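You operate a simulated robot arm through the tools that you are given. There is no shell and no other tool.

You run a simulated robot arm. Do the job below in one go: nothing can be reset, and whatever is moved stays where it is left.

Task
Run the wiper board's window fully shut, then knob and supply off.
Fine: the orange supply knob feeds it; leave the board's other switches as they are; leave the red supply knob.

Only the result counts: the job must be done as asked and must still hold three seconds after the hand-in. Knocking over, shifting, dropping, spilling or breaking anything else fails it.

Robot
A 6-joint arm with a two-finger parallel gripper, fixed in place. Base frame: the origin is on the floor under the middle of its stand, x ahead of it, y to its left, z up; the work surface is at about z = 0.744. Units: m, rad, N and s.
With the tool pointing down near the work surface it reaches from about 0.2 to 0.64 m from the base axis. Its first joint turns from -1.152 to 1.152 rad. Payload 2.7 kg.
Tool frame: the origin (TCP) lies between the finger pads and is the grasp point; the fingertips stand 0.023 m ahead of it; z points along the fingers, y is the line along which they close. The gripper opens to 0.094 m. The fingers are 0.038 m wide and 0.01 m thick; the gripper's body (0.054 by 0.096 m) begins 0.039 m behind the TCP.
Orientation is that of the tool frame in the base frame, as a unit quaternion [x, y, z, w]. With the fingers straight down and closing along the base's y, the tool's x points along the base's -x, its y along +y and its z along -z.

Tools
- The arm moves only by the tool servo_tool. Its argument "commands" is a list that holds one entry, the list of rows, each a list of 7 numbers: the shift along the tool's x, y, z in m, then the turn, a rotation vector about the tool's x, y, z in rad, then the finger opening in m, from 0 to 0.094. In form: [[[tx, ty, tz, wx, wy, wz, gripper], ...]]. A call has 1 to 20 rows; each row is the pose to reach, as a shift and turn from the pose commanded when the call began, along the tool's axes at that moment. Each row takes 0.2 s and may step no farther than 0.05 m and 0.15 rad from the row before; otherwise, or with a gripper value out of range, the whole call is refused. A pose out of reach is approached as far as the arm can. The call stops where the force on the tool passes 40 N (or 10 N more than at its start, if that is more) or the arm is blocked; 0.2 s more then pass. Each finger travels about 0.045 m/s and halts on what it meets, pressing with about 21 N; the grip force reading is that of the motor and also rises with nothing between the fingers. The clock runs only during rows and for 0.2 s after the last one: add rows that repeat a pose to give the fingers time. It gives the time, the measured TCP pose, the force on the tool (base axes), the opening and the grip force at its end, in the units of the frame above (readings bear some noise), with the torque about the TCP (base axes, N m) and any sound that the robot's microphone picked up, and new pictures: "pictures" is both (left out), scene, wrist or none.
- Cameras (640 x 400 px; columns grow to the right, rows downward): "scene" is fixed at [0.0647, -0.4183, 1.4211]; the picture's right is [0.88, -0.47, 0.00], its down [-0.19, -0.35, -0.92] and it looks along [0.43, 0.81, -0.40] (base axes); focal length 349 px, centre (320, 200). "wrist" rides on the gripper at [0.086, 0.016, -0.074] in the tool frame; the picture's right is [-0.18, 0.98, 0.00], its down [-0.58, -0.11, -0.81] and it looks along [-0.79, -0.15, 0.59] (tool axes); focal length 243 px, centre (320, 200). There is no depth. A picture from a camera that has moved, and an enlarged one, comes with that camera's place and axes in the base frame and with its lens.
- enlarge(camera, box): a new picture of the part [left, top, right, bottom] of that camera's present view, enlarged. The clock stands still meanwhile.
- close_job(): hands the job in; it is judged then, once.

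Nothing tells you positions but the pictures and the camera data. Unless the task says otherwise, let go and move clear before handing in.

The tools are called after "Call:" by a JSON object that holds its "fn" and its "kwargs". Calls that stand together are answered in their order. servo_tool: Moves the arm, as the interface text tells. Its arguments: {"type":"object","properties":{"commands":{"type":"array"},"pictures":{"type":"string","enum":["both","scene","wrist","none"]}},"required":["commands"]} The other tools are called the same way: enlarge (camera, box) takes an enlarged picture of a part of a camera's view; close_job () hands the job in.

At the start:

```text
t: 0.0
position: [0.3049, 0.235, 1.1946]
orientation: [0.0, 1.0, 0.0, 0.0]
contact_force: [-0.7, 1.1, 0.2]
ft_torque: [-0.01, 0.03, 0.0]
gripper_width: 0.094
grip_force: 0.0
```

scene: 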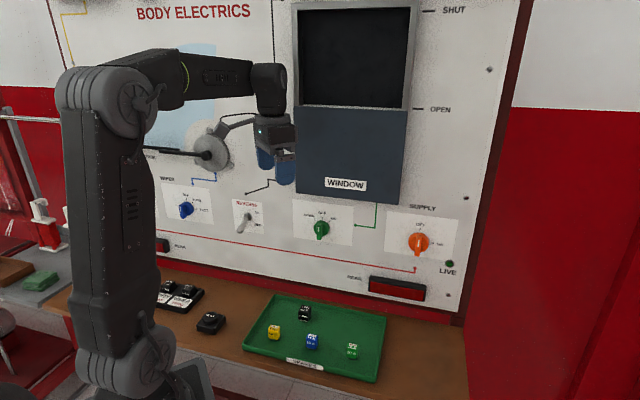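
wrist: 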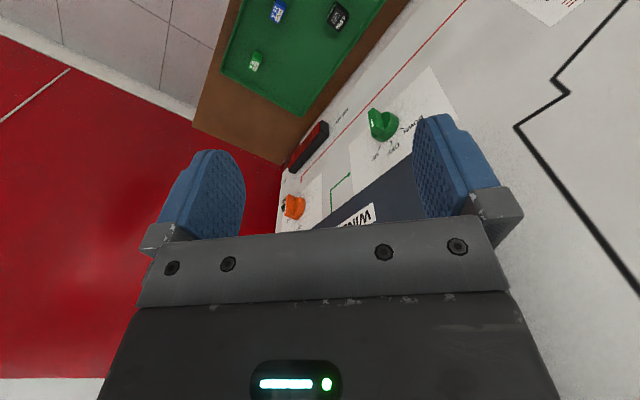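

I see a vertical wiper board with a window panel, a green window knob, an orange supply knob, a blue wiper knob and a toggle switch. I'll look closer at the controls before moving.

Call:
{"fn": "enlarge", "kwargs": {"camera": "scene", "box": [280, 180, 480, 305]}}

Call:
{"fn": "enlarge", "kwargs": {"camera": "scene", "box": [130, 150, 290, 250]}}

Call:
{"fn": "enlarge", "kwargs": {"camera": "scene", "box": [270, 0, 510, 150]}}

Call:
{"fn": "enlarge", "kwargs": {"camera": "scene", "box": [0, 180, 240, 340]}}

Call:
{"fn": "enlarge", "kwargs": {"camera": "wrist", "box": [260, 80, 460, 230]}}

```text
3.20 times, centred on (380, 242) of scene
camera zoom: at [0.0647, -0.4183, 1.4211], right [0.88, -0.47, 0.0], down [-0.19, -0.35, -0.92], along [0.43, 0.81, -0.4], focal length 1116 px, centre (128, 64)
```

zoom: 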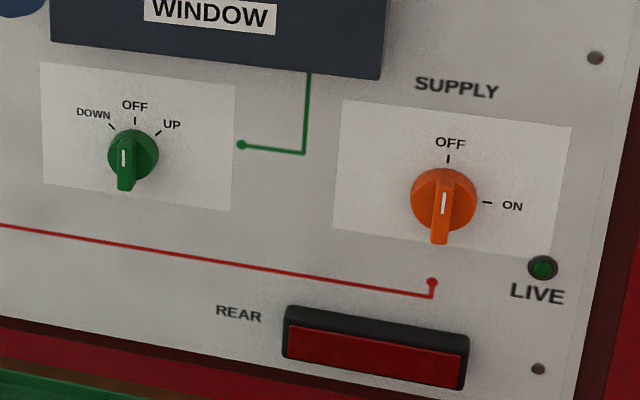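

```text
4.00 times, centred on (210, 200) of scene
camera zoom: at [0.0647, -0.4183, 1.4211], right [0.88, -0.47, 0.0], down [-0.19, -0.35, -0.92], along [0.43, 0.81, -0.4], focal length 1395 px, centre (760, 200)
```

zoom: 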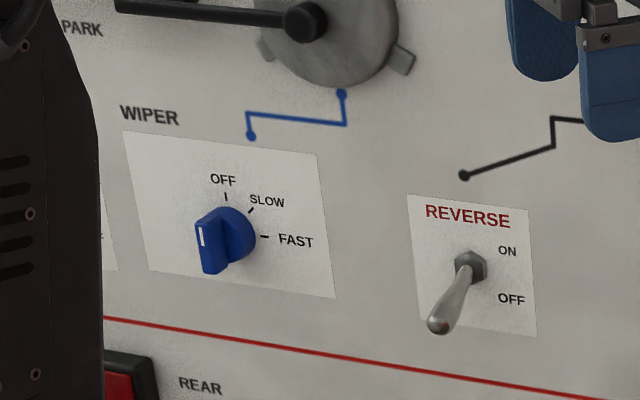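

```text
2.67 times, centred on (390, 75) of scene
camera zoom: at [0.0647, -0.4183, 1.4211], right [0.88, -0.47, 0.0], down [-0.19, -0.35, -0.92], along [0.43, 0.81, -0.4], focal length 930 px, centre (133, 533)
```

zoom: 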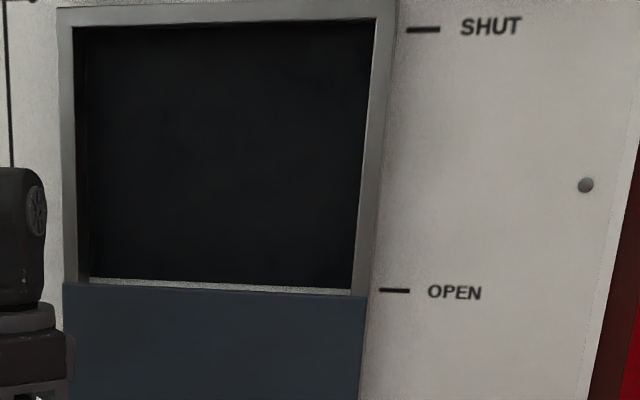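

```text
2.50 times, centred on (120, 260) of scene
camera zoom: at [0.0647, -0.4183, 1.4211], right [0.88, -0.47, 0.0], down [-0.19, -0.35, -0.92], along [0.43, 0.81, -0.4], focal length 872 px, centre (820, 50)
```

zoom: 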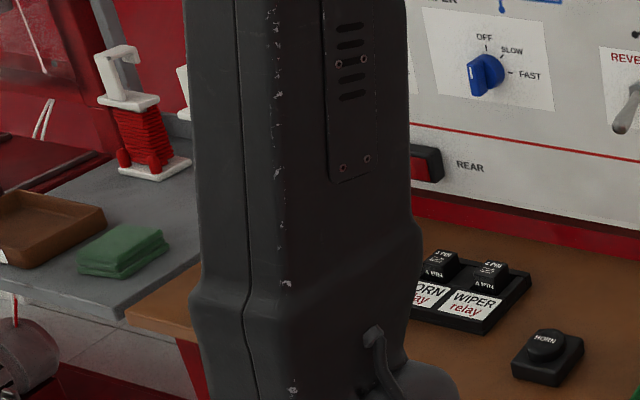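

```text
2.67 times, centred on (360, 155) of wrist
camera zoom: at [0.2188, 0.2524, 1.2697], right [0.18, 0.98, 0.0], down [0.58, -0.11, 0.81], along [0.79, -0.15, -0.59], focal length 647 px, centre (213, 320)
```

zoom: 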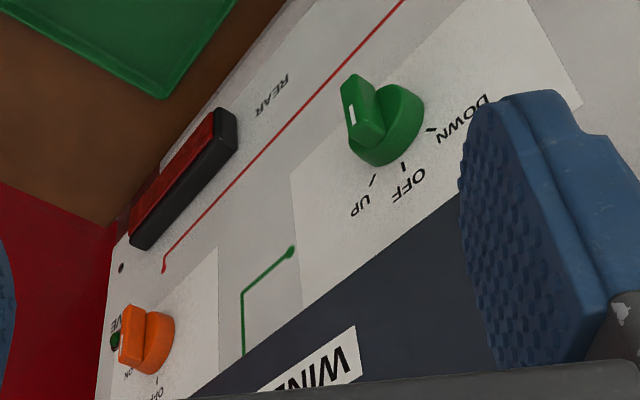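

The board stands at about 45° to the base: its normal points along (-0.71, -0.71). By triangulation the green knob is near (0.454, 0.306, 0.977) and the orange knob near (0.627, 0.126, 0.982). Both appear to be OFF. I'll yaw the tool to face the board first, then pitch it up to horizontal.

Call:
{"fn": "servo_tool", "kwargs": {"commands": [[[0, 0, 0, 0, 0, -0.131, 0.094], [0, 0, 0, 0, 0, -0.262, 0.094], [0, 0, 0, 0, 0, -0.393, 0.094], [0, 0, 0, 0, 0, -0.524, 0.094], [0, 0, 0, 0, 0, -0.655, 0.094], [0, 0, 0, 0, 0, -0.785, 0.094], [0, 0, 0, 0, 0, -0.785, 0.094]]]}}

```text
t: 1.6
position: [0.3053, 0.2366, 1.194]
orientation: [-0.383, 0.924, 0.0, 0.0]
contact_force: [-0.8, 0.1, 0.5]
ft_torque: [0.03, 0.0, 0.02]
gripper_width: 0.0937
grip_force: 0.0
camera wrist: at [0.2328, 0.1869, 1.2698], right [-0.57, 0.82, 0.0], down [0.49, 0.33, 0.81], along [0.67, 0.46, -0.59], focal length 243 px, centre (320, 200)
```

scene: 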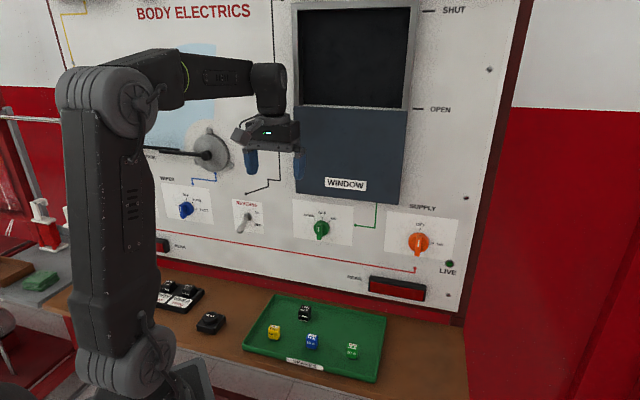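
wrist: 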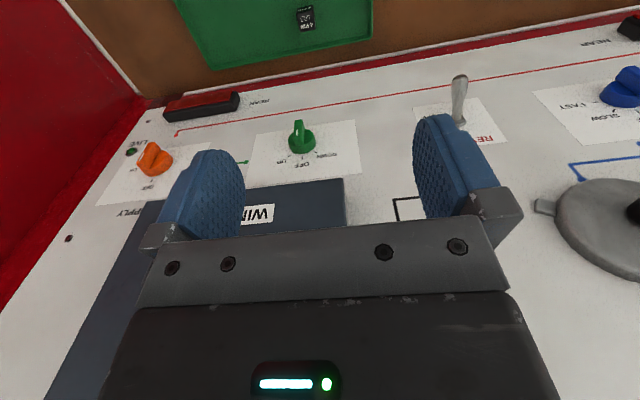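

The yaw worked and the board now looks square-on to the tool. Next I'll move to a standoff in front of the orange knob while pitching the tool horizontal.

Call:
{"fn": "servo_tool", "kwargs": {"commands": [[[-0.00225, -0.0254, 0.0174, 0, -0.131, 0, 0.094], [-0.0045, -0.0508, 0.0348, 0, -0.262, 0, 0.094], [-0.00675, -0.0763, 0.0523, 0, -0.393, 0, 0.094], [-0.009, -0.1017, 0.0697, 0, -0.524, 0, 0.094], [-0.01125, -0.1271, 0.0871, 0, -0.655, 0, 0.094], [-0.0135, -0.1525, 0.1045, 0, -0.785, 0, 0.094], [-0.01575, -0.1779, 0.1219, 0, -0.916, 0, 0.094], [-0.018, -0.2033, 0.1393, 0, -1.047, 0, 0.094], [-0.02025, -0.2288, 0.1568, 0, -1.178, 0, 0.094], [-0.0225, -0.2542, 0.1742, 0, -1.309, 0, 0.094], [-0.02475, -0.2796, 0.1916, 0, -1.44, 0, 0.094], [-0.027, -0.305, 0.209, 0, -1.571, 0, 0.094], [-0.027, -0.305, 0.209, 0, -1.571, 0, 0.094]]]}}

```text
t: 4.4
position: [0.5407, 0.0398, 0.9861]
orientation: [-0.27, 0.652, 0.27, 0.655]
contact_force: [-0.3, 0.3, 0.4]
ft_torque: [0.03, -0.01, 0.01]
gripper_width: 0.0938
grip_force: 0.2
camera wrist: at [0.4768, -0.0011, 0.8991], right [-0.69, 0.7, 0.18], down [-0.5, -0.65, 0.58], along [0.52, 0.31, 0.79], focal length 243 px, centre (320, 200)
```

scene: 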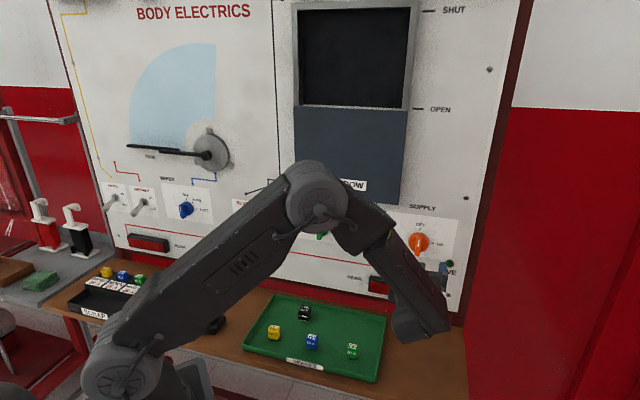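
wrist: 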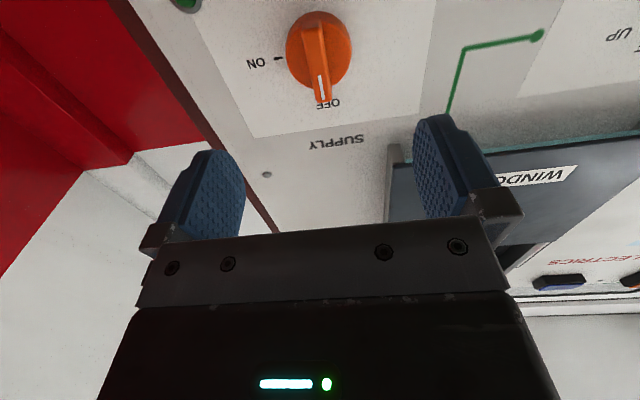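

The tool is now horizontal in front of the orange knob. I'll zoom in to measure the knob's axis and ridge before closing on it.

Call:
{"fn": "enlarge", "kwargs": {"camera": "wrist", "box": [220, 0, 420, 125]}}

Call:
{"fn": "enlarge", "kwargs": {"camera": "scene", "box": [370, 190, 490, 265]}}

Call:
{"fn": "enlarge", "kwargs": {"camera": "scene", "box": [60, 130, 260, 255]}}

```text
3.20 times, centred on (320, 62) of wrist
camera zoom: at [0.4768, -0.0011, 0.8991], right [-0.69, 0.7, 0.18], down [-0.5, -0.65, 0.58], along [0.52, 0.31, 0.79], focal length 776 px, centre (320, 640)
```

zoom: 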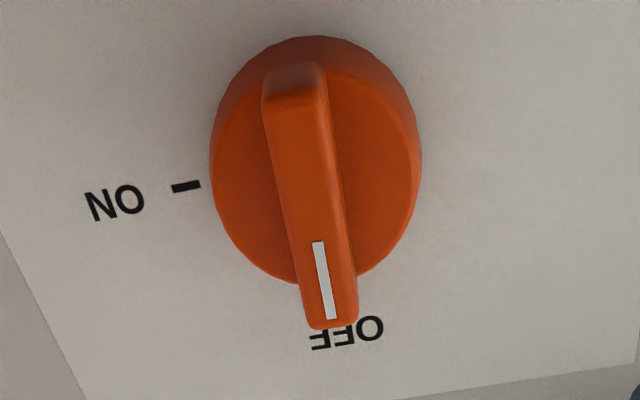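

```text
5.33 times, centred on (430, 228) of scene
camera zoom: at [0.0647, -0.4183, 1.4211], right [0.88, -0.47, 0.0], down [-0.19, -0.35, -0.92], along [0.43, 0.81, -0.4], focal length 1859 px, centre (-267, 53)
```

zoom: 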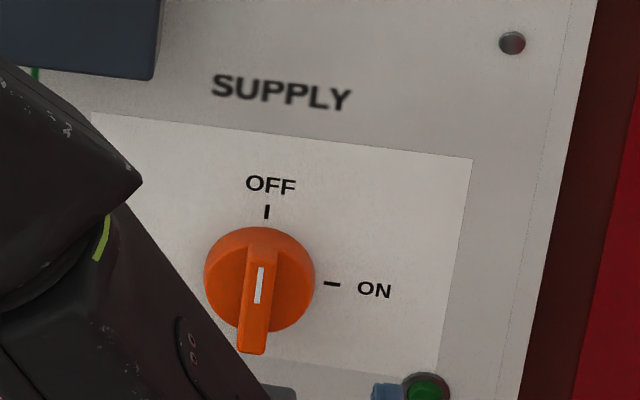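

```text
3.20 times, centred on (160, 192) of scene
camera zoom: at [0.0647, -0.4183, 1.4211], right [0.88, -0.47, 0.0], down [-0.19, -0.35, -0.92], along [0.43, 0.81, -0.4], focal length 1116 px, centre (832, 224)
```

zoom: 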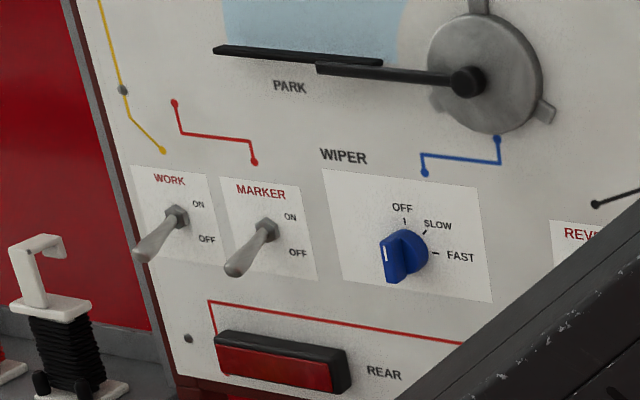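

The white mark points to OFF. I put the orange axis at z ≈ 0.980 and about 0.354 m to the right in the board frame; its ridge protrudes from about 0.509 to 0.534 m depth. I'll advance with open fingers to straddle the ridge.

Call:
{"fn": "servo_tool", "kwargs": {"commands": [[[0.006, 0, 0.02, 0, 0, 0, 0.07], [0.006, 0, 0.045, 0, 0, 0, 0.06], [0.006, 0, 0.07, 0, 0, 0, 0.06], [0.006, 0, 0.085, 0, 0, 0, 0.06], [0.006, 0, 0.093, 0, 0, 0, 0.06], [0.006, 0, 0.093, 0, 0, 0, 0.06]]]}}

```text
t: 5.8
position: [0.606, 0.1054, 0.9793]
orientation: [-0.269, 0.653, 0.27, 0.654]
contact_force: [0.5, 0.7, -0.1]
ft_torque: [0.0, 0.04, -0.03]
gripper_width: 0.06
grip_force: 0.1
camera wrist: at [0.5424, 0.0654, 0.8933], right [-0.69, 0.7, 0.18], down [-0.49, -0.65, 0.58], along [0.52, 0.31, 0.79], focal length 243 px, centre (320, 200)
```

scene: 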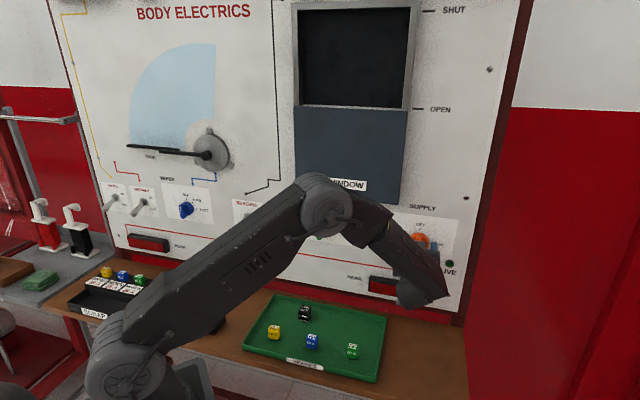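
wrist: 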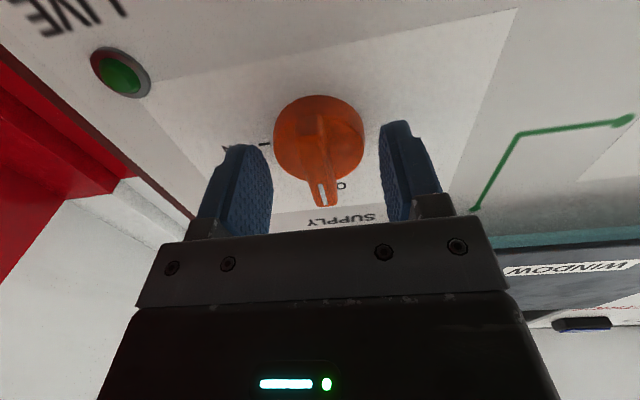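

The fingers straddle the ridge evenly. Next I'll close on it.

Call:
{"fn": "servo_tool", "kwargs": {"commands": [[[0, 0, 0, 0, 0, 0, 0.0], [0, 0, 0, 0, 0, 0, 0.0], [0, 0, 0, 0, 0, 0, 0.0], [0, 0, 0, 0, 0, 0, 0.0], [0, 0, 0, 0, 0, 0, 0.0]]], "pictures": "wrist"}}

```text
t: 7.0
position: [0.608, 0.1061, 0.9801]
orientation: [-0.27, 0.653, 0.271, 0.654]
contact_force: [9.5, -2.2, -1.2]
ft_torque: [-0.08, 0.08, -0.31]
gripper_width: 0.046
grip_force: 45.3
camera wrist: at [0.5426, 0.0648, 0.8932], right [-0.69, 0.7, 0.18], down [-0.49, -0.65, 0.58], along [0.52, 0.31, 0.79], focal length 243 px, centre (320, 200)
```

wrist: 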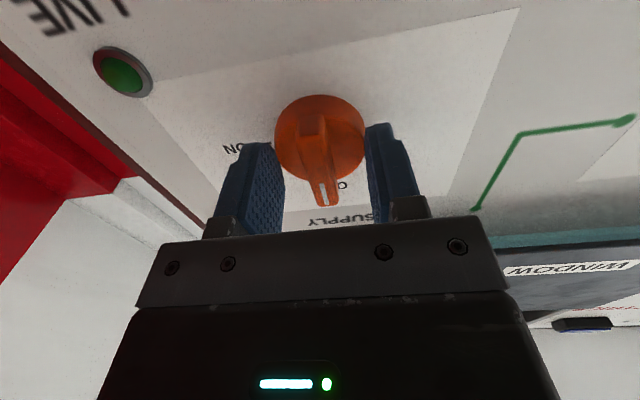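

The opening stopped at 0.046, so the fingertips closed on the knob's disc rather than its ridge. I'll open, back off about 12 mm, and close on the ridge.

Call:
{"fn": "servo_tool", "kwargs": {"commands": [[[0, 0, 0, 0, 0, 0, 0.06], [0, 0, 0, 0, 0, 0, 0.06], [0, 0, -0.012, 0, 0, 0, 0.06], [0, 0, -0.012, 0, 0, 0, 0.0], [0, 0, -0.012, 0, 0, 0, 0.0], [0, 0, -0.012, 0, 0, 0, 0.0], [0, 0, -0.012, 0, 0, 0, 0.0], [0, 0, -0.012, 0, 0, 0, 0.0]]], "pictures": "wrist"}}

```text
t: 8.8
position: [0.5992, 0.0974, 0.9789]
orientation: [-0.27, 0.653, 0.27, 0.653]
contact_force: [0.8, -2.9, -1.4]
ft_torque: [-0.08, 0.11, -0.01]
gripper_width: 0.013
grip_force: 44.6
camera wrist: at [0.5338, 0.0558, 0.893], right [-0.69, 0.7, 0.18], down [-0.49, -0.65, 0.58], along [0.52, 0.31, 0.79], focal length 243 px, centre (320, 200)
```

wrist: 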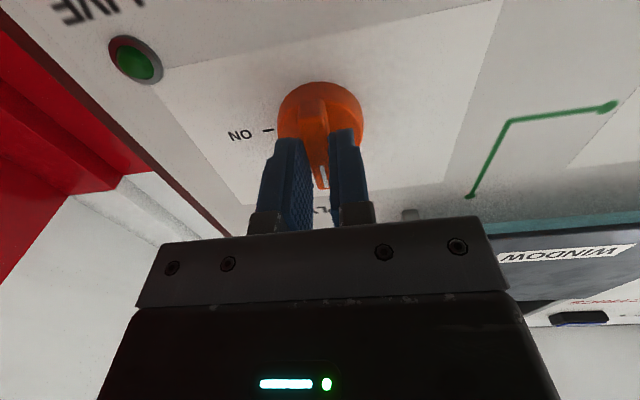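

The grip is now on the ridge, 13 mm wide, with almost no side load. I'll turn it clockwise about 90° to ON.

Call:
{"fn": "servo_tool", "kwargs": {"commands": [[[0, 0, 0, 0, 0, 0.131, 0.0], [0, 0, 0, 0, 0, 0.262, 0.0], [0, 0, 0, 0, 0, 0.393, 0.0], [0, 0, 0, 0, 0, 0.524, 0.0], [0, 0, 0, 0, 0, 0.655, 0.0], [0, 0, 0, 0, 0, 0.785, 0.0], [0, 0, 0, 0, 0, 0.916, 0.0], [0, 0, 0, 0, 0, 1.047, 0.0], [0, 0, 0, 0, 0, 1.178, 0.0], [0, 0, 0, 0, 0, 1.309, 0.0], [0, 0, 0, 0, 0, 1.44, 0.0], [0, 0, 0, 0, 0, 1.571, 0.0], [0, 0, 0, 0, 0, 1.571, 0.0]]]}}

```text
t: 11.6
position: [0.5976, 0.097, 0.9802]
orientation: [0.271, 0.653, 0.653, 0.271]
contact_force: [-2.1, 10.6, 0.6]
ft_torque: [-0.09, -0.01, -0.1]
gripper_width: 0.013
grip_force: 44.9
camera wrist: at [0.4835, 0.1059, 0.9966], right [0.13, -0.13, 0.98], down [-0.16, -0.98, -0.11], along [0.98, -0.14, -0.15], focal length 243 px, centre (320, 200)
```

scene: 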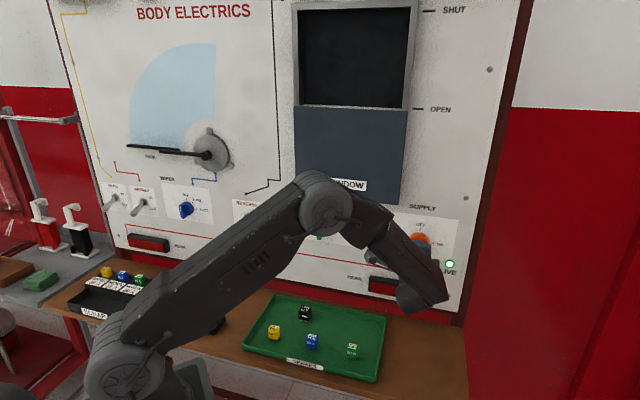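
wrist: 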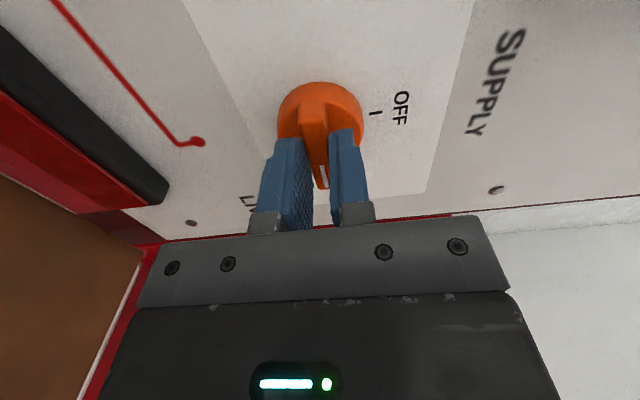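

The LIVE lamp is lit, so the supply is on. I'll release the knob, back straight off, and roll back to the upright grip orientation.

Call:
{"fn": "servo_tool", "kwargs": {"commands": [[[0, 0, 0, 0, 0, 1e-05, 0.06], [0, 0, 0, 0, 0, 0, 0.06], [0, 0, 0, 0, 0, 0, 0.06], [0, 0, -0.02, 0, 0, 0, 0.06], [0, 0, -0.05, 0, 0, 0, 0.06], [0, 0, -0.08, 0, 0, 0, 0.06], [0, 0, -0.08, 0, 0, -0.131, 0.06], [0, 0, -0.08, 0, 0, -0.262, 0.06], [0, 0, -0.08, 0, 0, -0.393, 0.06], [0, 0, -0.08, 0, 0, -0.524, 0.06], [0, 0, -0.08, 0, 0, -0.655, 0.06], [0, 0, -0.08, 0, 0, -0.785, 0.06], [0, 0, -0.08, 0, 0, -0.916, 0.06], [0, 0, -0.08, 0, 0, -1.047, 0.06], [0, 0, -0.08, 0, 0, -1.178, 0.06], [0, 0, -0.08, 0, 0, -1.309, 0.06], [0, 0, -0.08, 0, 0, -1.44, 0.06], [0, 0, -0.08, 0, 0, -1.571, 0.06]]]}}

```text
t: 15.4
position: [0.5411, 0.0399, 0.9799]
orientation: [-0.271, 0.653, 0.269, 0.654]
contact_force: [0.6, -0.4, 0.4]
ft_torque: [0.0, 0.02, -0.01]
gripper_width: 0.06
grip_force: 0.0
camera wrist: at [0.4764, -0.0012, 0.894], right [-0.69, 0.7, 0.18], down [-0.5, -0.65, 0.58], along [0.52, 0.31, 0.79], focal length 243 px, centre (320, 200)
```

scene: 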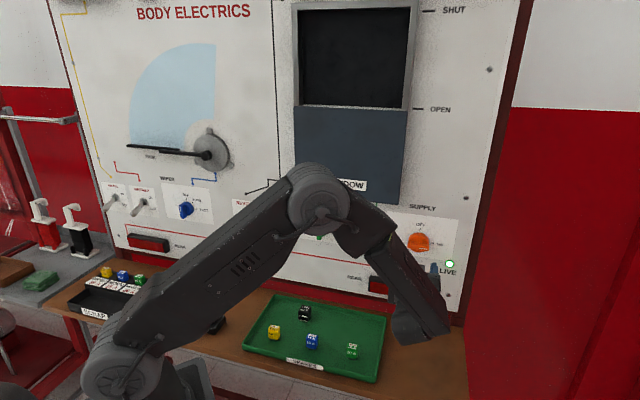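
wrist: 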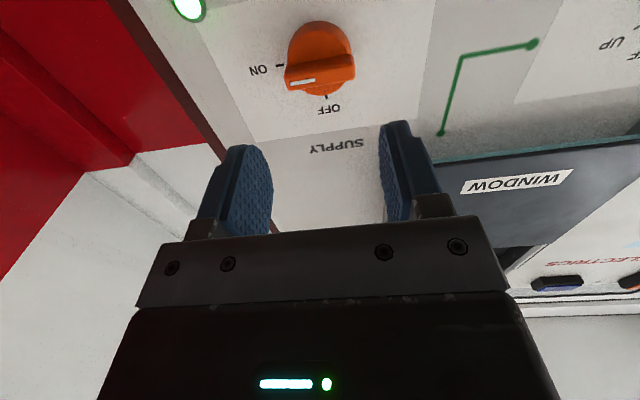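

The supply knob stays at ON. I'll slide left along the board about 0.25 m to stand in front of the green window knob.

Call:
{"fn": "servo_tool", "kwargs": {"commands": [[[0, 0.035, 0, 0, 0, 0, 0.06], [0, 0.07, 0, 0, 0, 0, 0.06], [0, 0.105, 0, 0, 0, 0, 0.06], [0, 0.14, 0, 0, 0, 0, 0.06], [0, 0.175, 0, 0, 0, 0, 0.06], [0, 0.21, 0, 0, 0, 0, 0.06], [0, 0.24, 0, 0, 0, 0, 0.06], [0, 0.25, 0, 0, 0, 0, 0.06], [0, 0.25, 0, 0, 0, 0, 0.06]]]}}

```text
t: 17.4
position: [0.3758, 0.2137, 0.9919]
orientation: [-0.269, 0.654, 0.273, 0.652]
contact_force: [0.3, 0.6, 0.4]
ft_torque: [0.0, 0.0, -0.04]
gripper_width: 0.0602
grip_force: 0.0
out of reach, approached as far as the arm can: row 7, 8, 9
camera wrist: at [0.3097, 0.1731, 0.9066], right [-0.7, 0.69, 0.19], down [-0.49, -0.65, 0.58], along [0.53, 0.31, 0.79], focal length 243 px, centre (320, 200)
```

scene: 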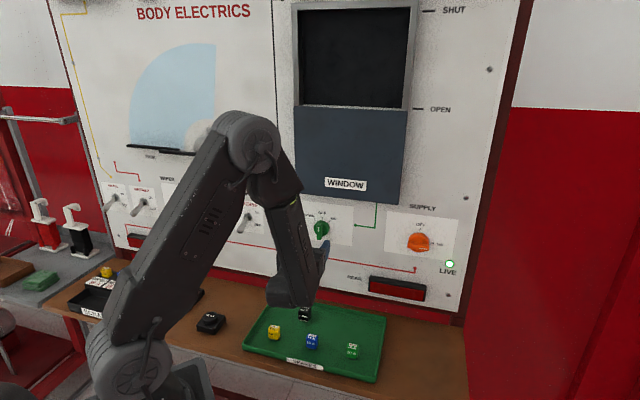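
wrist: 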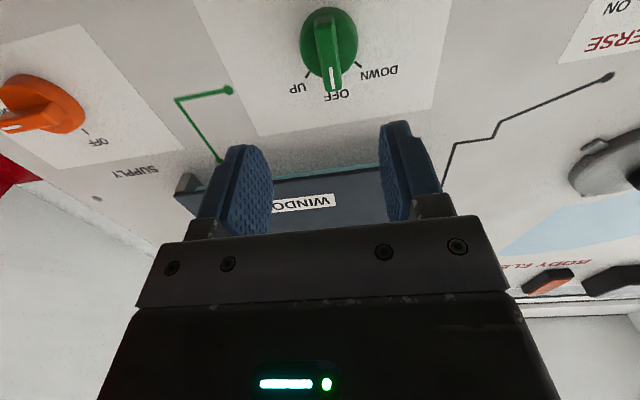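

The arm is folded near its inner limit here, so the last few centimetres were out of reach; moving toward the board should bring it back in. I'll advance 4 cm and measure again.

Call:
{"fn": "servo_tool", "kwargs": {"commands": [[[0, 0, 0.01, 0, 0, 0, 0.06], [0, 0, 0.025, 0, 0, 0, 0.06], [0, 0, 0.04, 0, 0, 0, 0.06], [0, 0, 0.04, 0, 0, 0, 0.06]]]}}

Call:
{"fn": "enlarge", "kwargs": {"camera": "wrist", "box": [220, 0, 420, 125]}}

Call:
{"fn": "enlarge", "kwargs": {"camera": "scene", "box": [270, 190, 390, 265]}}

```text
t: 18.4
position: [0.4029, 0.243, 0.993]
orientation: [-0.27, 0.653, 0.271, 0.654]
contact_force: [-0.2, -0.1, 0.6]
ft_torque: [-0.02, 0.02, -0.02]
gripper_width: 0.0602
grip_force: 0.0
camera wrist: at [0.3385, 0.2016, 0.9071], right [-0.69, 0.7, 0.18], down [-0.49, -0.65, 0.58], along [0.52, 0.31, 0.79], focal length 243 px, centre (320, 200)
```

scene: 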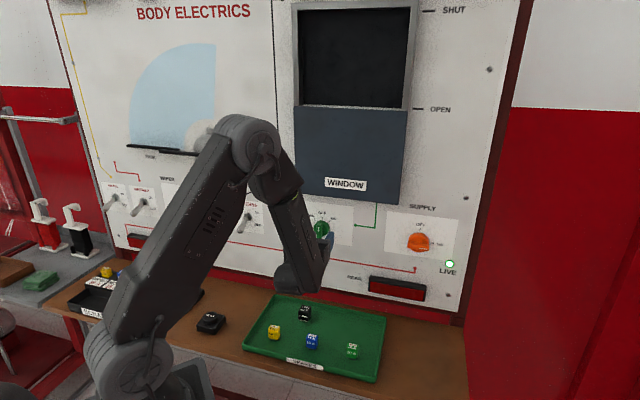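
wrist: 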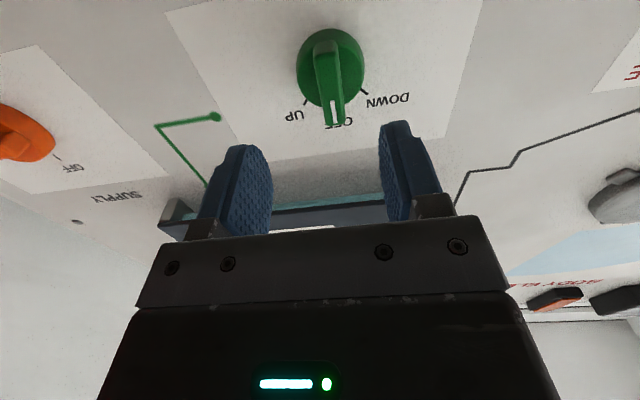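

```text
3.20 times, centred on (320, 62) of wrist
camera zoom: at [0.3385, 0.2016, 0.9071], right [-0.69, 0.7, 0.18], down [-0.49, -0.65, 0.58], along [0.52, 0.31, 0.79], focal length 776 px, centre (320, 640)
```

zoom: 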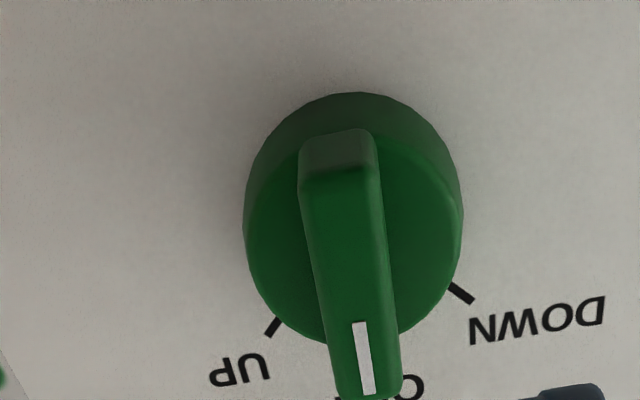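

```text
5.33 times, centred on (330, 228) of scene
camera zoom: at [0.0647, -0.4183, 1.4211], right [0.88, -0.47, 0.0], down [-0.19, -0.35, -0.92], along [0.43, 0.81, -0.4], focal length 1859 px, centre (267, 53)
```

zoom: 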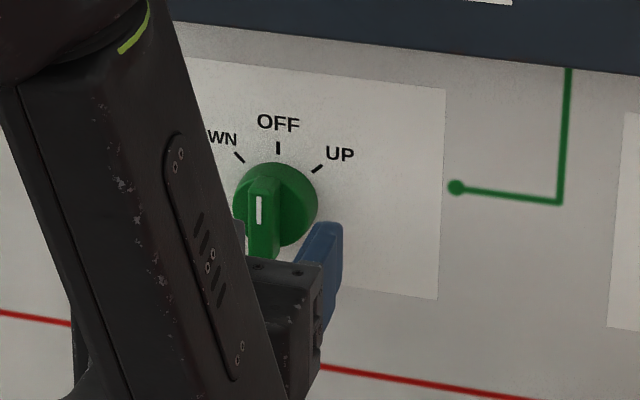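

The green axis comes out at about d = 0.1045, z = 0.980 in the board frame, with the mark at OFF. I'll line up laterally just short of the ridge before advancing.

Call:
{"fn": "servo_tool", "kwargs": {"commands": [[[0.005, 0.003, 0.005, 0, 0, 0, 0.06], [0.009, 0.006, 0.01, 0, 0, 0, 0.06], [0.013, 0.0085, 0.014, 0, 0, 0, 0.06], [0.013, 0.0085, 0.014, 0, 0, 0, 0.06]]]}}

```text
t: 19.4
position: [0.4089, 0.2589, 0.9799]
orientation: [-0.27, 0.653, 0.271, 0.654]
contact_force: [0.3, 0.2, 0.8]
ft_torque: [-0.04, -0.02, 0.02]
gripper_width: 0.0601
grip_force: 0.0
camera wrist: at [0.3437, 0.2173, 0.8942], right [-0.69, 0.7, 0.18], down [-0.49, -0.65, 0.58], along [0.52, 0.31, 0.79], focal length 243 px, centre (320, 200)
```

scene: 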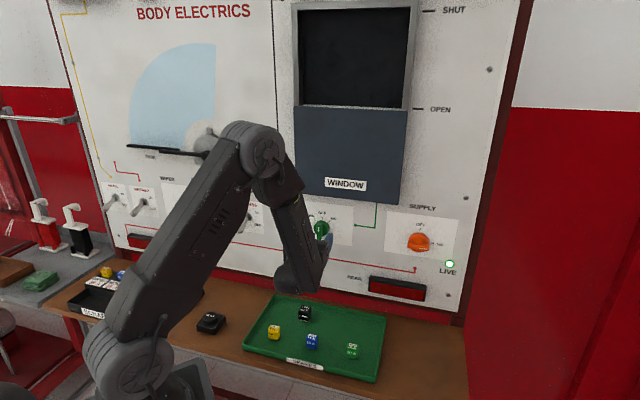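
wrist: 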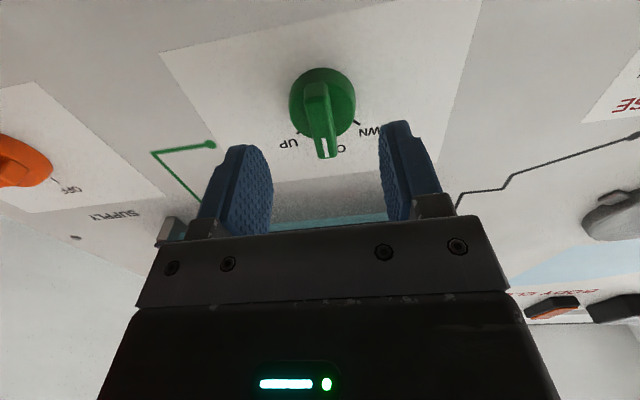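

The tool is aligned to within about 1.5 mm. I'll advance 2 cm and close on the green ridge.

Call:
{"fn": "servo_tool", "kwargs": {"commands": [[[0, 0.0015, 0.01, 0, 0, 0, 0.06], [0, 0.0015, 0.021, 0, 0, 0, 0.06], [0, 0.0015, 0.021, 0, 0, 0, 0.0], [0, 0.0015, 0.021, 0, 0, 0, 0.0], [0, 0.0015, 0.021, 0, 0, 0, 0.0], [0, 0.0015, 0.021, 0, 0, 0, 0.0], [0, 0.0015, 0.021, 0, 0, 0, 0.0]]], "pictures": "wrist"}}

```text
t: 21.0
position: [0.4224, 0.2736, 0.9818]
orientation: [-0.27, 0.653, 0.27, 0.654]
contact_force: [5.2, -1.3, -1.8]
ft_torque: [0.11, -0.06, -0.07]
gripper_width: 0.0128
grip_force: 45.1
camera wrist: at [0.3572, 0.2329, 0.8943], right [-0.69, 0.7, 0.18], down [-0.49, -0.65, 0.58], along [0.52, 0.31, 0.79], focal length 243 px, centre (320, 200)
```

wrist: 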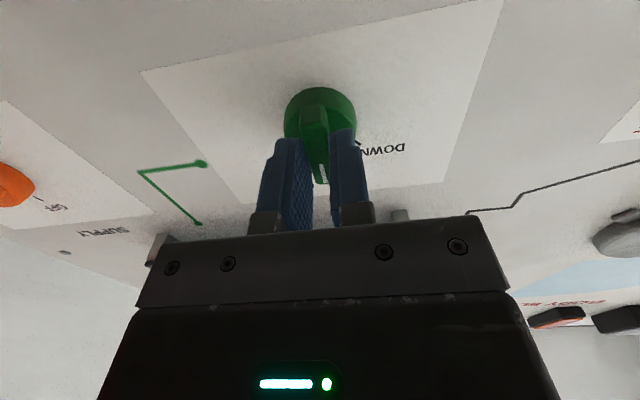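

I have a solid grip on the green ridge, and the UP tick works out at about 45° clockwise. I'll turn it there and watch the window and microphone.

Call:
{"fn": "servo_tool", "kwargs": {"commands": [[[0, 0, 0, 0, 0, 0.131, 0.0], [0, 0, 0, 0, 0, 0.262, 0.0], [0, 0, 0, 0, 0, 0.393, 0.0], [0, 0, 0, 0, 0, 0.524, 0.0], [0, 0, 0, 0, 0, 0.655, 0.0], [0, 0, 0, 0, 0, 0.785, 0.0], [0, 0, 0, 0, 0, 0.785, 0.0]]]}}

```text
t: 22.6
position: [0.4234, 0.2731, 0.9801]
orientation: [0.002, 0.707, 0.499, 0.501]
contact_force: [11.5, -11.7, 1.4]
ft_torque: [-0.24, 0.09, 0.11]
gripper_width: 0.0131
grip_force: 45.1
camera wrist: at [0.3175, 0.273, 0.931], right [-0.4, 0.4, 0.83], down [-0.23, -0.92, 0.33], along [0.89, -0.06, 0.45], focal length 243 px, centre (320, 200)
```

scene: 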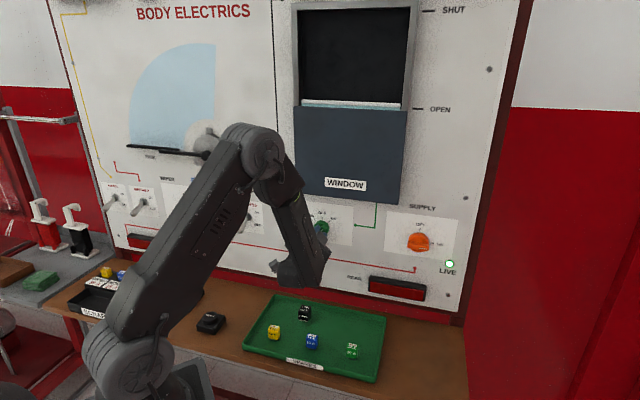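
wrist: 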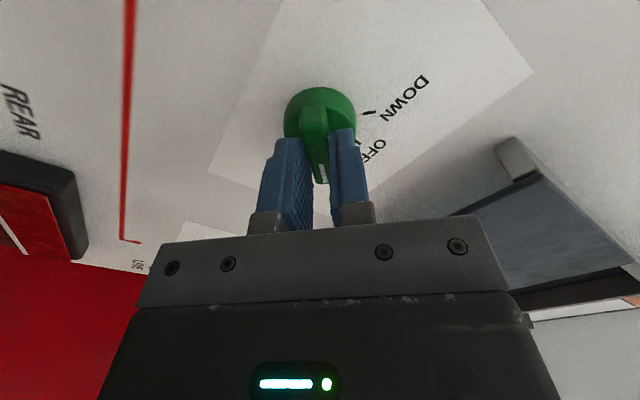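

The window glass has started to rise. I'll keep holding the knob at UP and wait.

Call:
{"fn": "servo_tool", "kwargs": {"commands": [[[0, 0, 0, 0, 0, 0, 0.0], [0, 0, 0, 0, 0, 0, 0.0], [0, 0, 0, 0, 0, 0, 0.0], [0, 0, 0, 0, 0, 0, 0.0], [0, 0, 0, 0, 0, 0, 0.0], [0, 0, 0, 0, 0, 0, 0.0], [0, 0, 0, 0, 0, 0, 0.0], [0, 0, 0, 0, 0, 0, 0.0], [0, 0, 0, 0, 0, 0, 0.0], [0, 0, 0, 0, 0, 0, 0.0]]], "pictures": "scene"}}

```text
t: 24.8
position: [0.4217, 0.273, 0.9804]
orientation: [0.001, 0.707, 0.499, 0.502]
contact_force: [12.7, -13.9, 0.6]
ft_torque: [-0.01, -0.05, -0.34]
gripper_width: 0.0126
grip_force: 45.4
```

scene: 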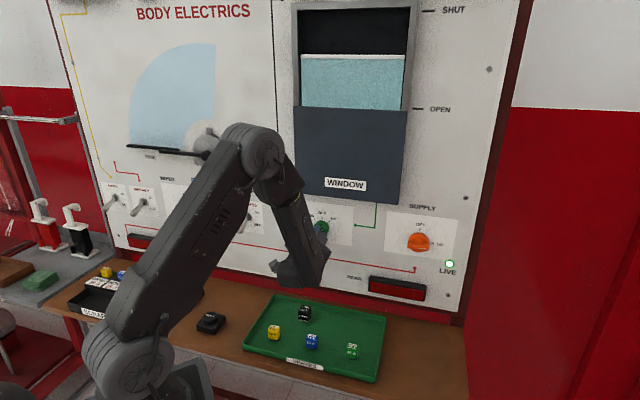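

The glass is about halfway up and climbing at about 22 px/s. I'll wait a bit more, then check closely near the top.

Call:
{"fn": "servo_tool", "kwargs": {"commands": [[[0, 0, 0, 0, 0, 0, 0.0], [0, 0, 0, 0, 0, 0, 0.0], [0, 0, 0, 0, 0, 0, 0.0], [0, 0, 0, 0, 0, 0, 0.0], [0, 0, 0, 0, 0, 0, 0.0], [0, 0, 0, 0, 0, 0, 0.0], [0, 0, 0, 0, 0, 0, 0.0], [0, 0, 0, 0, 0, 0, 0.0]]], "pictures": "scene"}}

Call:
{"fn": "enlarge", "kwargs": {"camera": "scene", "box": [280, 0, 480, 125]}}

```text
t: 26.6
position: [0.4221, 0.2731, 0.9809]
orientation: [0.002, 0.707, 0.499, 0.502]
contact_force: [12.2, -12.0, -0.2]
ft_torque: [0.02, -0.09, -0.36]
gripper_width: 0.0129
grip_force: 44.8
```

scene: 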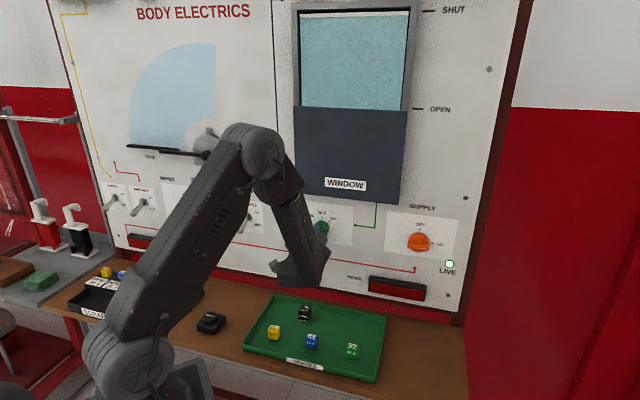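

```text
3.20 times, centred on (380, 62) of scene
camera zoom: at [0.0651, -0.4186, 1.421], right [0.88, -0.47, 0.0], down [-0.19, -0.35, -0.92], along [0.43, 0.81, -0.4], focal length 1116 px, centre (128, 640)
```

zoom: 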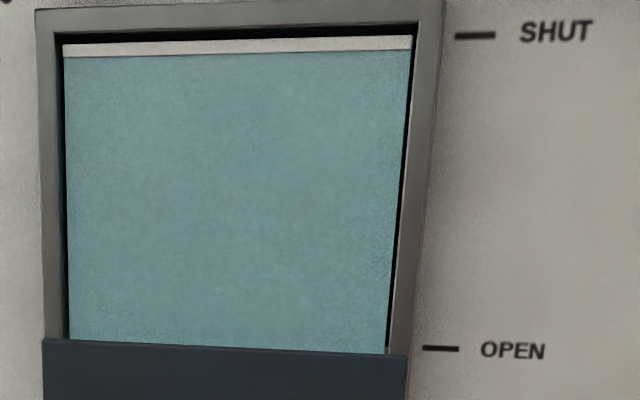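

The glass is nearly at the SHUT mark with a thin gap left. I'll wait a little longer and check again.

Call:
{"fn": "servo_tool", "kwargs": {"commands": [[[0, 0, 0, 0, 0, 0, 0.0], [0, 0, 0, 0, 0, 0, 0.0], [0, 0, 0, 0, 0, 0, 0.0]]], "pictures": "scene"}}

Call:
{"fn": "enlarge", "kwargs": {"camera": "scene", "box": [280, 0, 480, 125]}}

```text
t: 27.4
position: [0.4213, 0.2733, 0.9795]
orientation: [0.001, 0.707, 0.499, 0.502]
contact_force: [13.1, -13.8, -0.7]
ft_torque: [0.03, -0.09, -0.38]
gripper_width: 0.0127
grip_force: 45.1
```

scene: 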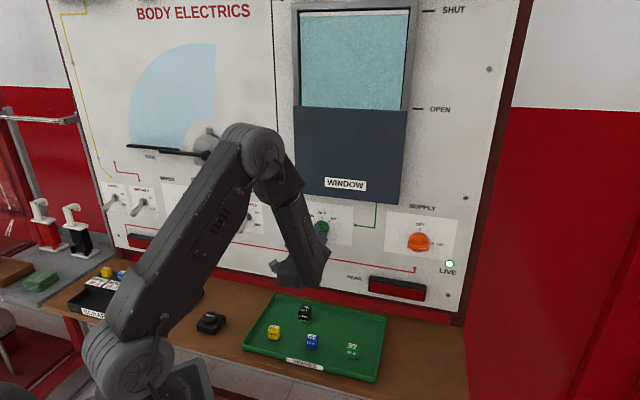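

```text
3.20 times, centred on (380, 62) of scene
camera zoom: at [0.0651, -0.4186, 1.421], right [0.88, -0.47, 0.0], down [-0.19, -0.35, -0.92], along [0.43, 0.81, -0.4], focal length 1116 px, centre (128, 640)
```

zoom: 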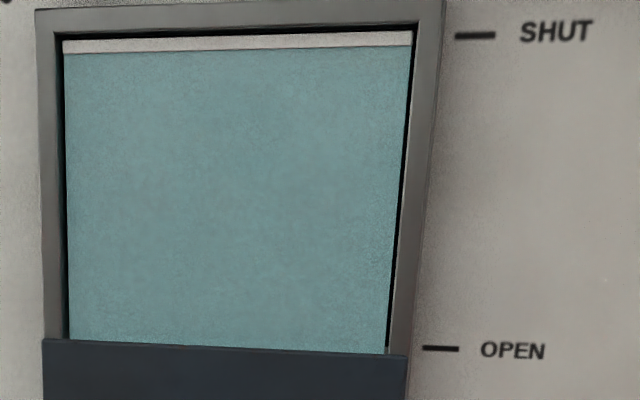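

The edge rose only slightly, so it is probably at its stop. I'll wait another second to confirm it no longer moves.

Call:
{"fn": "servo_tool", "kwargs": {"commands": [[[0, 0, 0, 0, 0, 0, 0.0], [0, 0, 0, 0, 0, 0, 0.0], [0, 0, 0, 0, 0, 0, 0.0], [0, 0, 0, 0, 0, 0, 0.0]]], "pictures": "scene"}}

Call:
{"fn": "enlarge", "kwargs": {"camera": "scene", "box": [280, 0, 480, 125]}}

```text
t: 28.4
position: [0.4223, 0.2736, 0.9803]
orientation: [0.0, 0.706, 0.5, 0.501]
contact_force: [12.0, -14.0, -0.7]
ft_torque: [-0.01, -0.14, -0.44]
gripper_width: 0.0128
grip_force: 44.7
```

scene: 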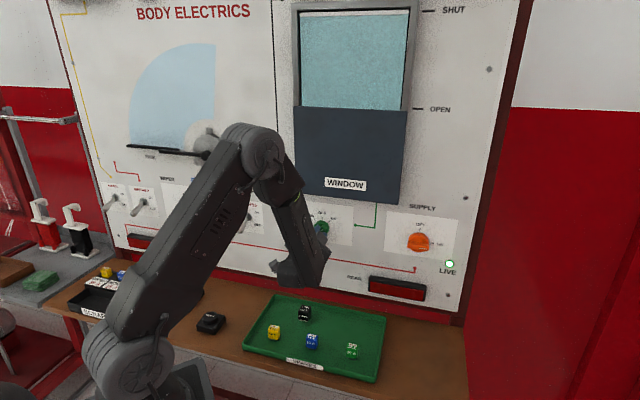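

```text
3.20 times, centred on (380, 62) of scene
camera zoom: at [0.0651, -0.4186, 1.421], right [0.88, -0.47, 0.0], down [-0.19, -0.35, -0.92], along [0.43, 0.81, -0.4], focal length 1116 px, centre (128, 640)
```

zoom: 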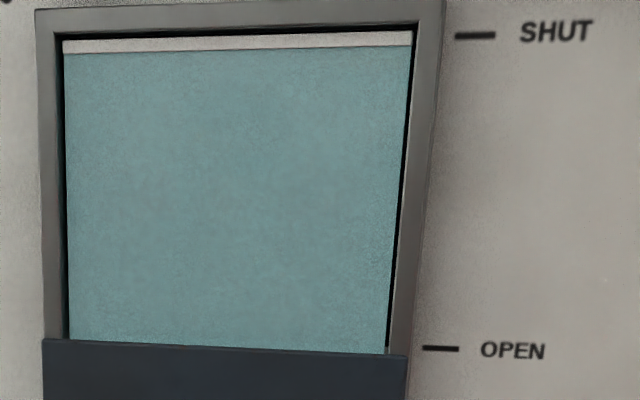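

The window has stopped at the SHUT mark and is fully shut. I'll turn the green knob back 45° to OFF.

Call:
{"fn": "servo_tool", "kwargs": {"commands": [[[0, 0, 0, 0, 0, -0.131, 0.0], [0, 0, 0, 0, 0, -0.262, 0.0], [0, 0, 0, 0, 0, -0.393, 0.0], [0, 0, 0, 0, 0, -0.524, 0.0], [0, 0, 0, 0, 0, -0.655, 0.0], [0, 0, 0, 0, 0, -0.785, 0.0], [0, 0, 0, 0, 0, -0.785, 0.0]]]}}

```text
t: 30.0
position: [0.423, 0.2743, 0.9789]
orientation: [-0.269, 0.652, 0.269, 0.655]
contact_force: [11.5, -13.7, 3.1]
ft_torque: [1.08, -1.09, -0.26]
gripper_width: 0.0127
grip_force: 44.9
camera wrist: at [0.3574, 0.2331, 0.8939], right [-0.69, 0.7, 0.18], down [-0.5, -0.65, 0.58], along [0.52, 0.31, 0.79], focal length 243 px, centre (320, 200)
```

scene: 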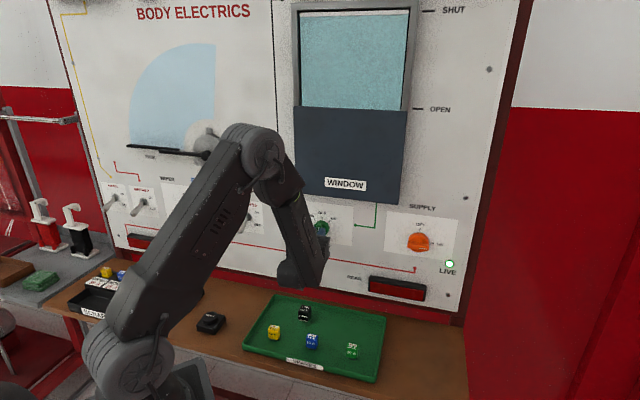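
wrist: 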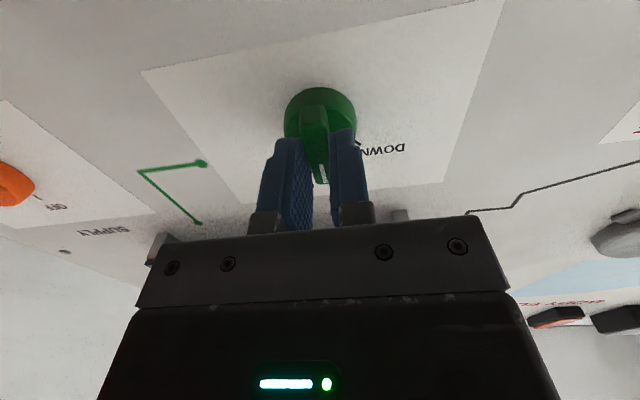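

The knob looks vertical again. I'll open the fingers without moving and check where the mark rests.

Call:
{"fn": "servo_tool", "kwargs": {"commands": [[[0, 0, 0, 0, 0, 0, 0.06], [0, 0, 0, 0, 0, 0, 0.06], [0, 0, 0, 0, 0, 0, 0.06], [0, 0, -0.015, 0, 0, 0, 0.06], [0, 0, -0.03, 0, 0, 0, 0.06]]]}}

Call:
{"fn": "enlarge", "kwargs": {"camera": "wrist", "box": [220, 30, 420, 155]}}

```text
t: 31.2
position: [0.3999, 0.2536, 0.9811]
orientation: [-0.268, 0.654, 0.273, 0.652]
contact_force: [-0.6, 0.1, 0.6]
ft_torque: [0.0, 0.03, 0.01]
gripper_width: 0.0599
grip_force: 0.1
camera wrist: at [0.3353, 0.2129, 0.8943], right [-0.7, 0.69, 0.19], down [-0.49, -0.65, 0.58], along [0.53, 0.31, 0.79], focal length 243 px, centre (320, 200)
```

scene: 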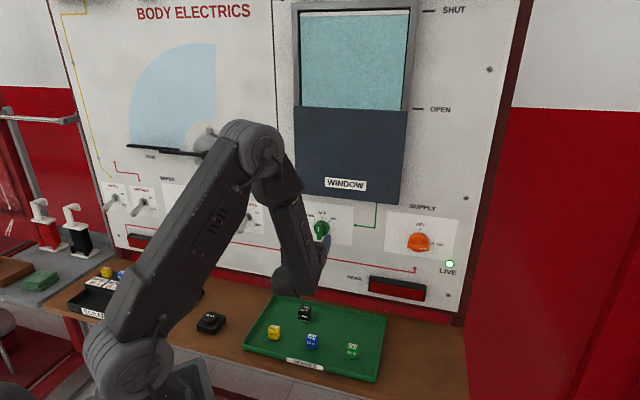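
wrist: 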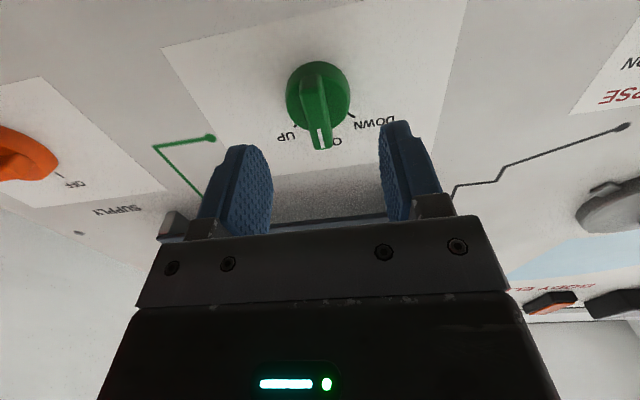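

```text
3.20 times, centred on (320, 92) of wrist
camera zoom: at [0.3353, 0.2129, 0.8943], right [-0.7, 0.69, 0.19], down [-0.49, -0.65, 0.58], along [0.53, 0.31, 0.79], focal length 776 px, centre (320, 544)
```

zoom: 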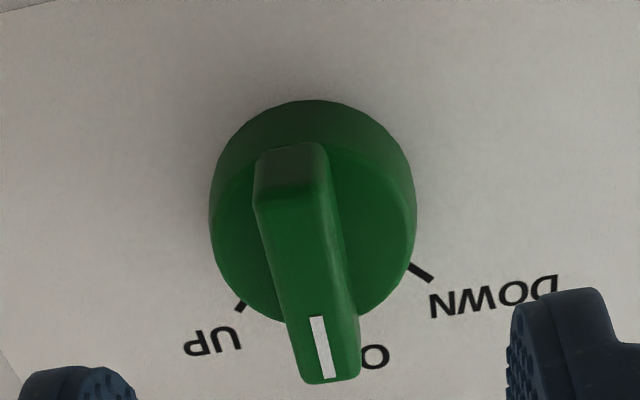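

The green mark is back under OFF and the window stays shut. I'll slide right to the orange knob.

Call:
{"fn": "servo_tool", "kwargs": {"commands": [[[0, -0.03, -0.003, 0, 0, 0, 0.06], [0, -0.065, -0.01, 0, 0, 0, 0.06], [0, -0.1, -0.02, 0, 0, 0, 0.06], [0, -0.135, -0.03, 0, 0, 0, 0.06], [0, -0.17, -0.035, 0, 0, 0, 0.06], [0, -0.205, -0.035, 0, 0, 0, 0.06], [0, -0.235, -0.035, 0, 0, 0, 0.06], [0, -0.2505, -0.035, 0, 0, 0, 0.06], [0, -0.2505, -0.035, 0, 0, 0, 0.06]]]}}

Call:
{"fn": "enlarge", "kwargs": {"camera": "scene", "box": [270, 190, 390, 265]}}

```text
t: 33.2
position: [0.5522, 0.0505, 0.9795]
orientation: [-0.271, 0.654, 0.27, 0.653]
contact_force: [0.1, 0.1, 0.5]
ft_torque: [-0.01, -0.01, 0.02]
gripper_width: 0.06
grip_force: 0.1
camera wrist: at [0.4878, 0.0096, 0.8936], right [-0.69, 0.7, 0.18], down [-0.49, -0.65, 0.58], along [0.52, 0.31, 0.79], focal length 243 px, centre (320, 200)
```

scene: 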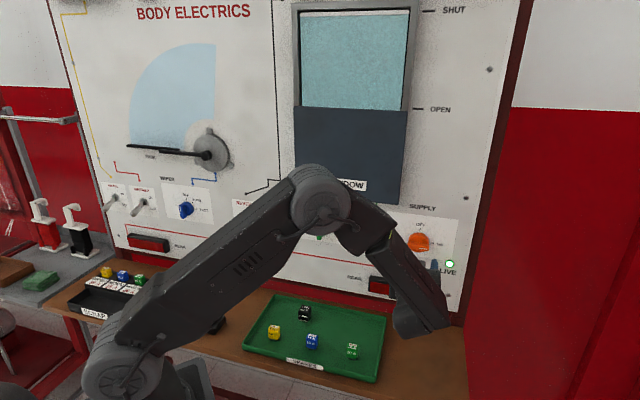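
wrist: 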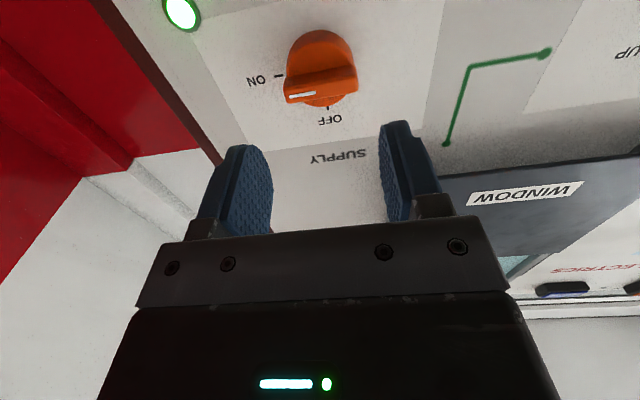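

```text
5.33 times, centred on (330, 228) of scene
camera zoom: at [0.0647, -0.4183, 1.4211], right [0.88, -0.47, 0.0], down [-0.19, -0.35, -0.92], along [0.43, 0.81, -0.4], focal length 1859 px, centre (267, 53)
```

zoom: 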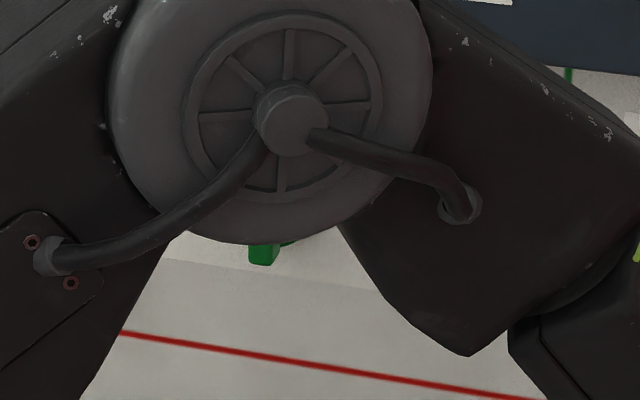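

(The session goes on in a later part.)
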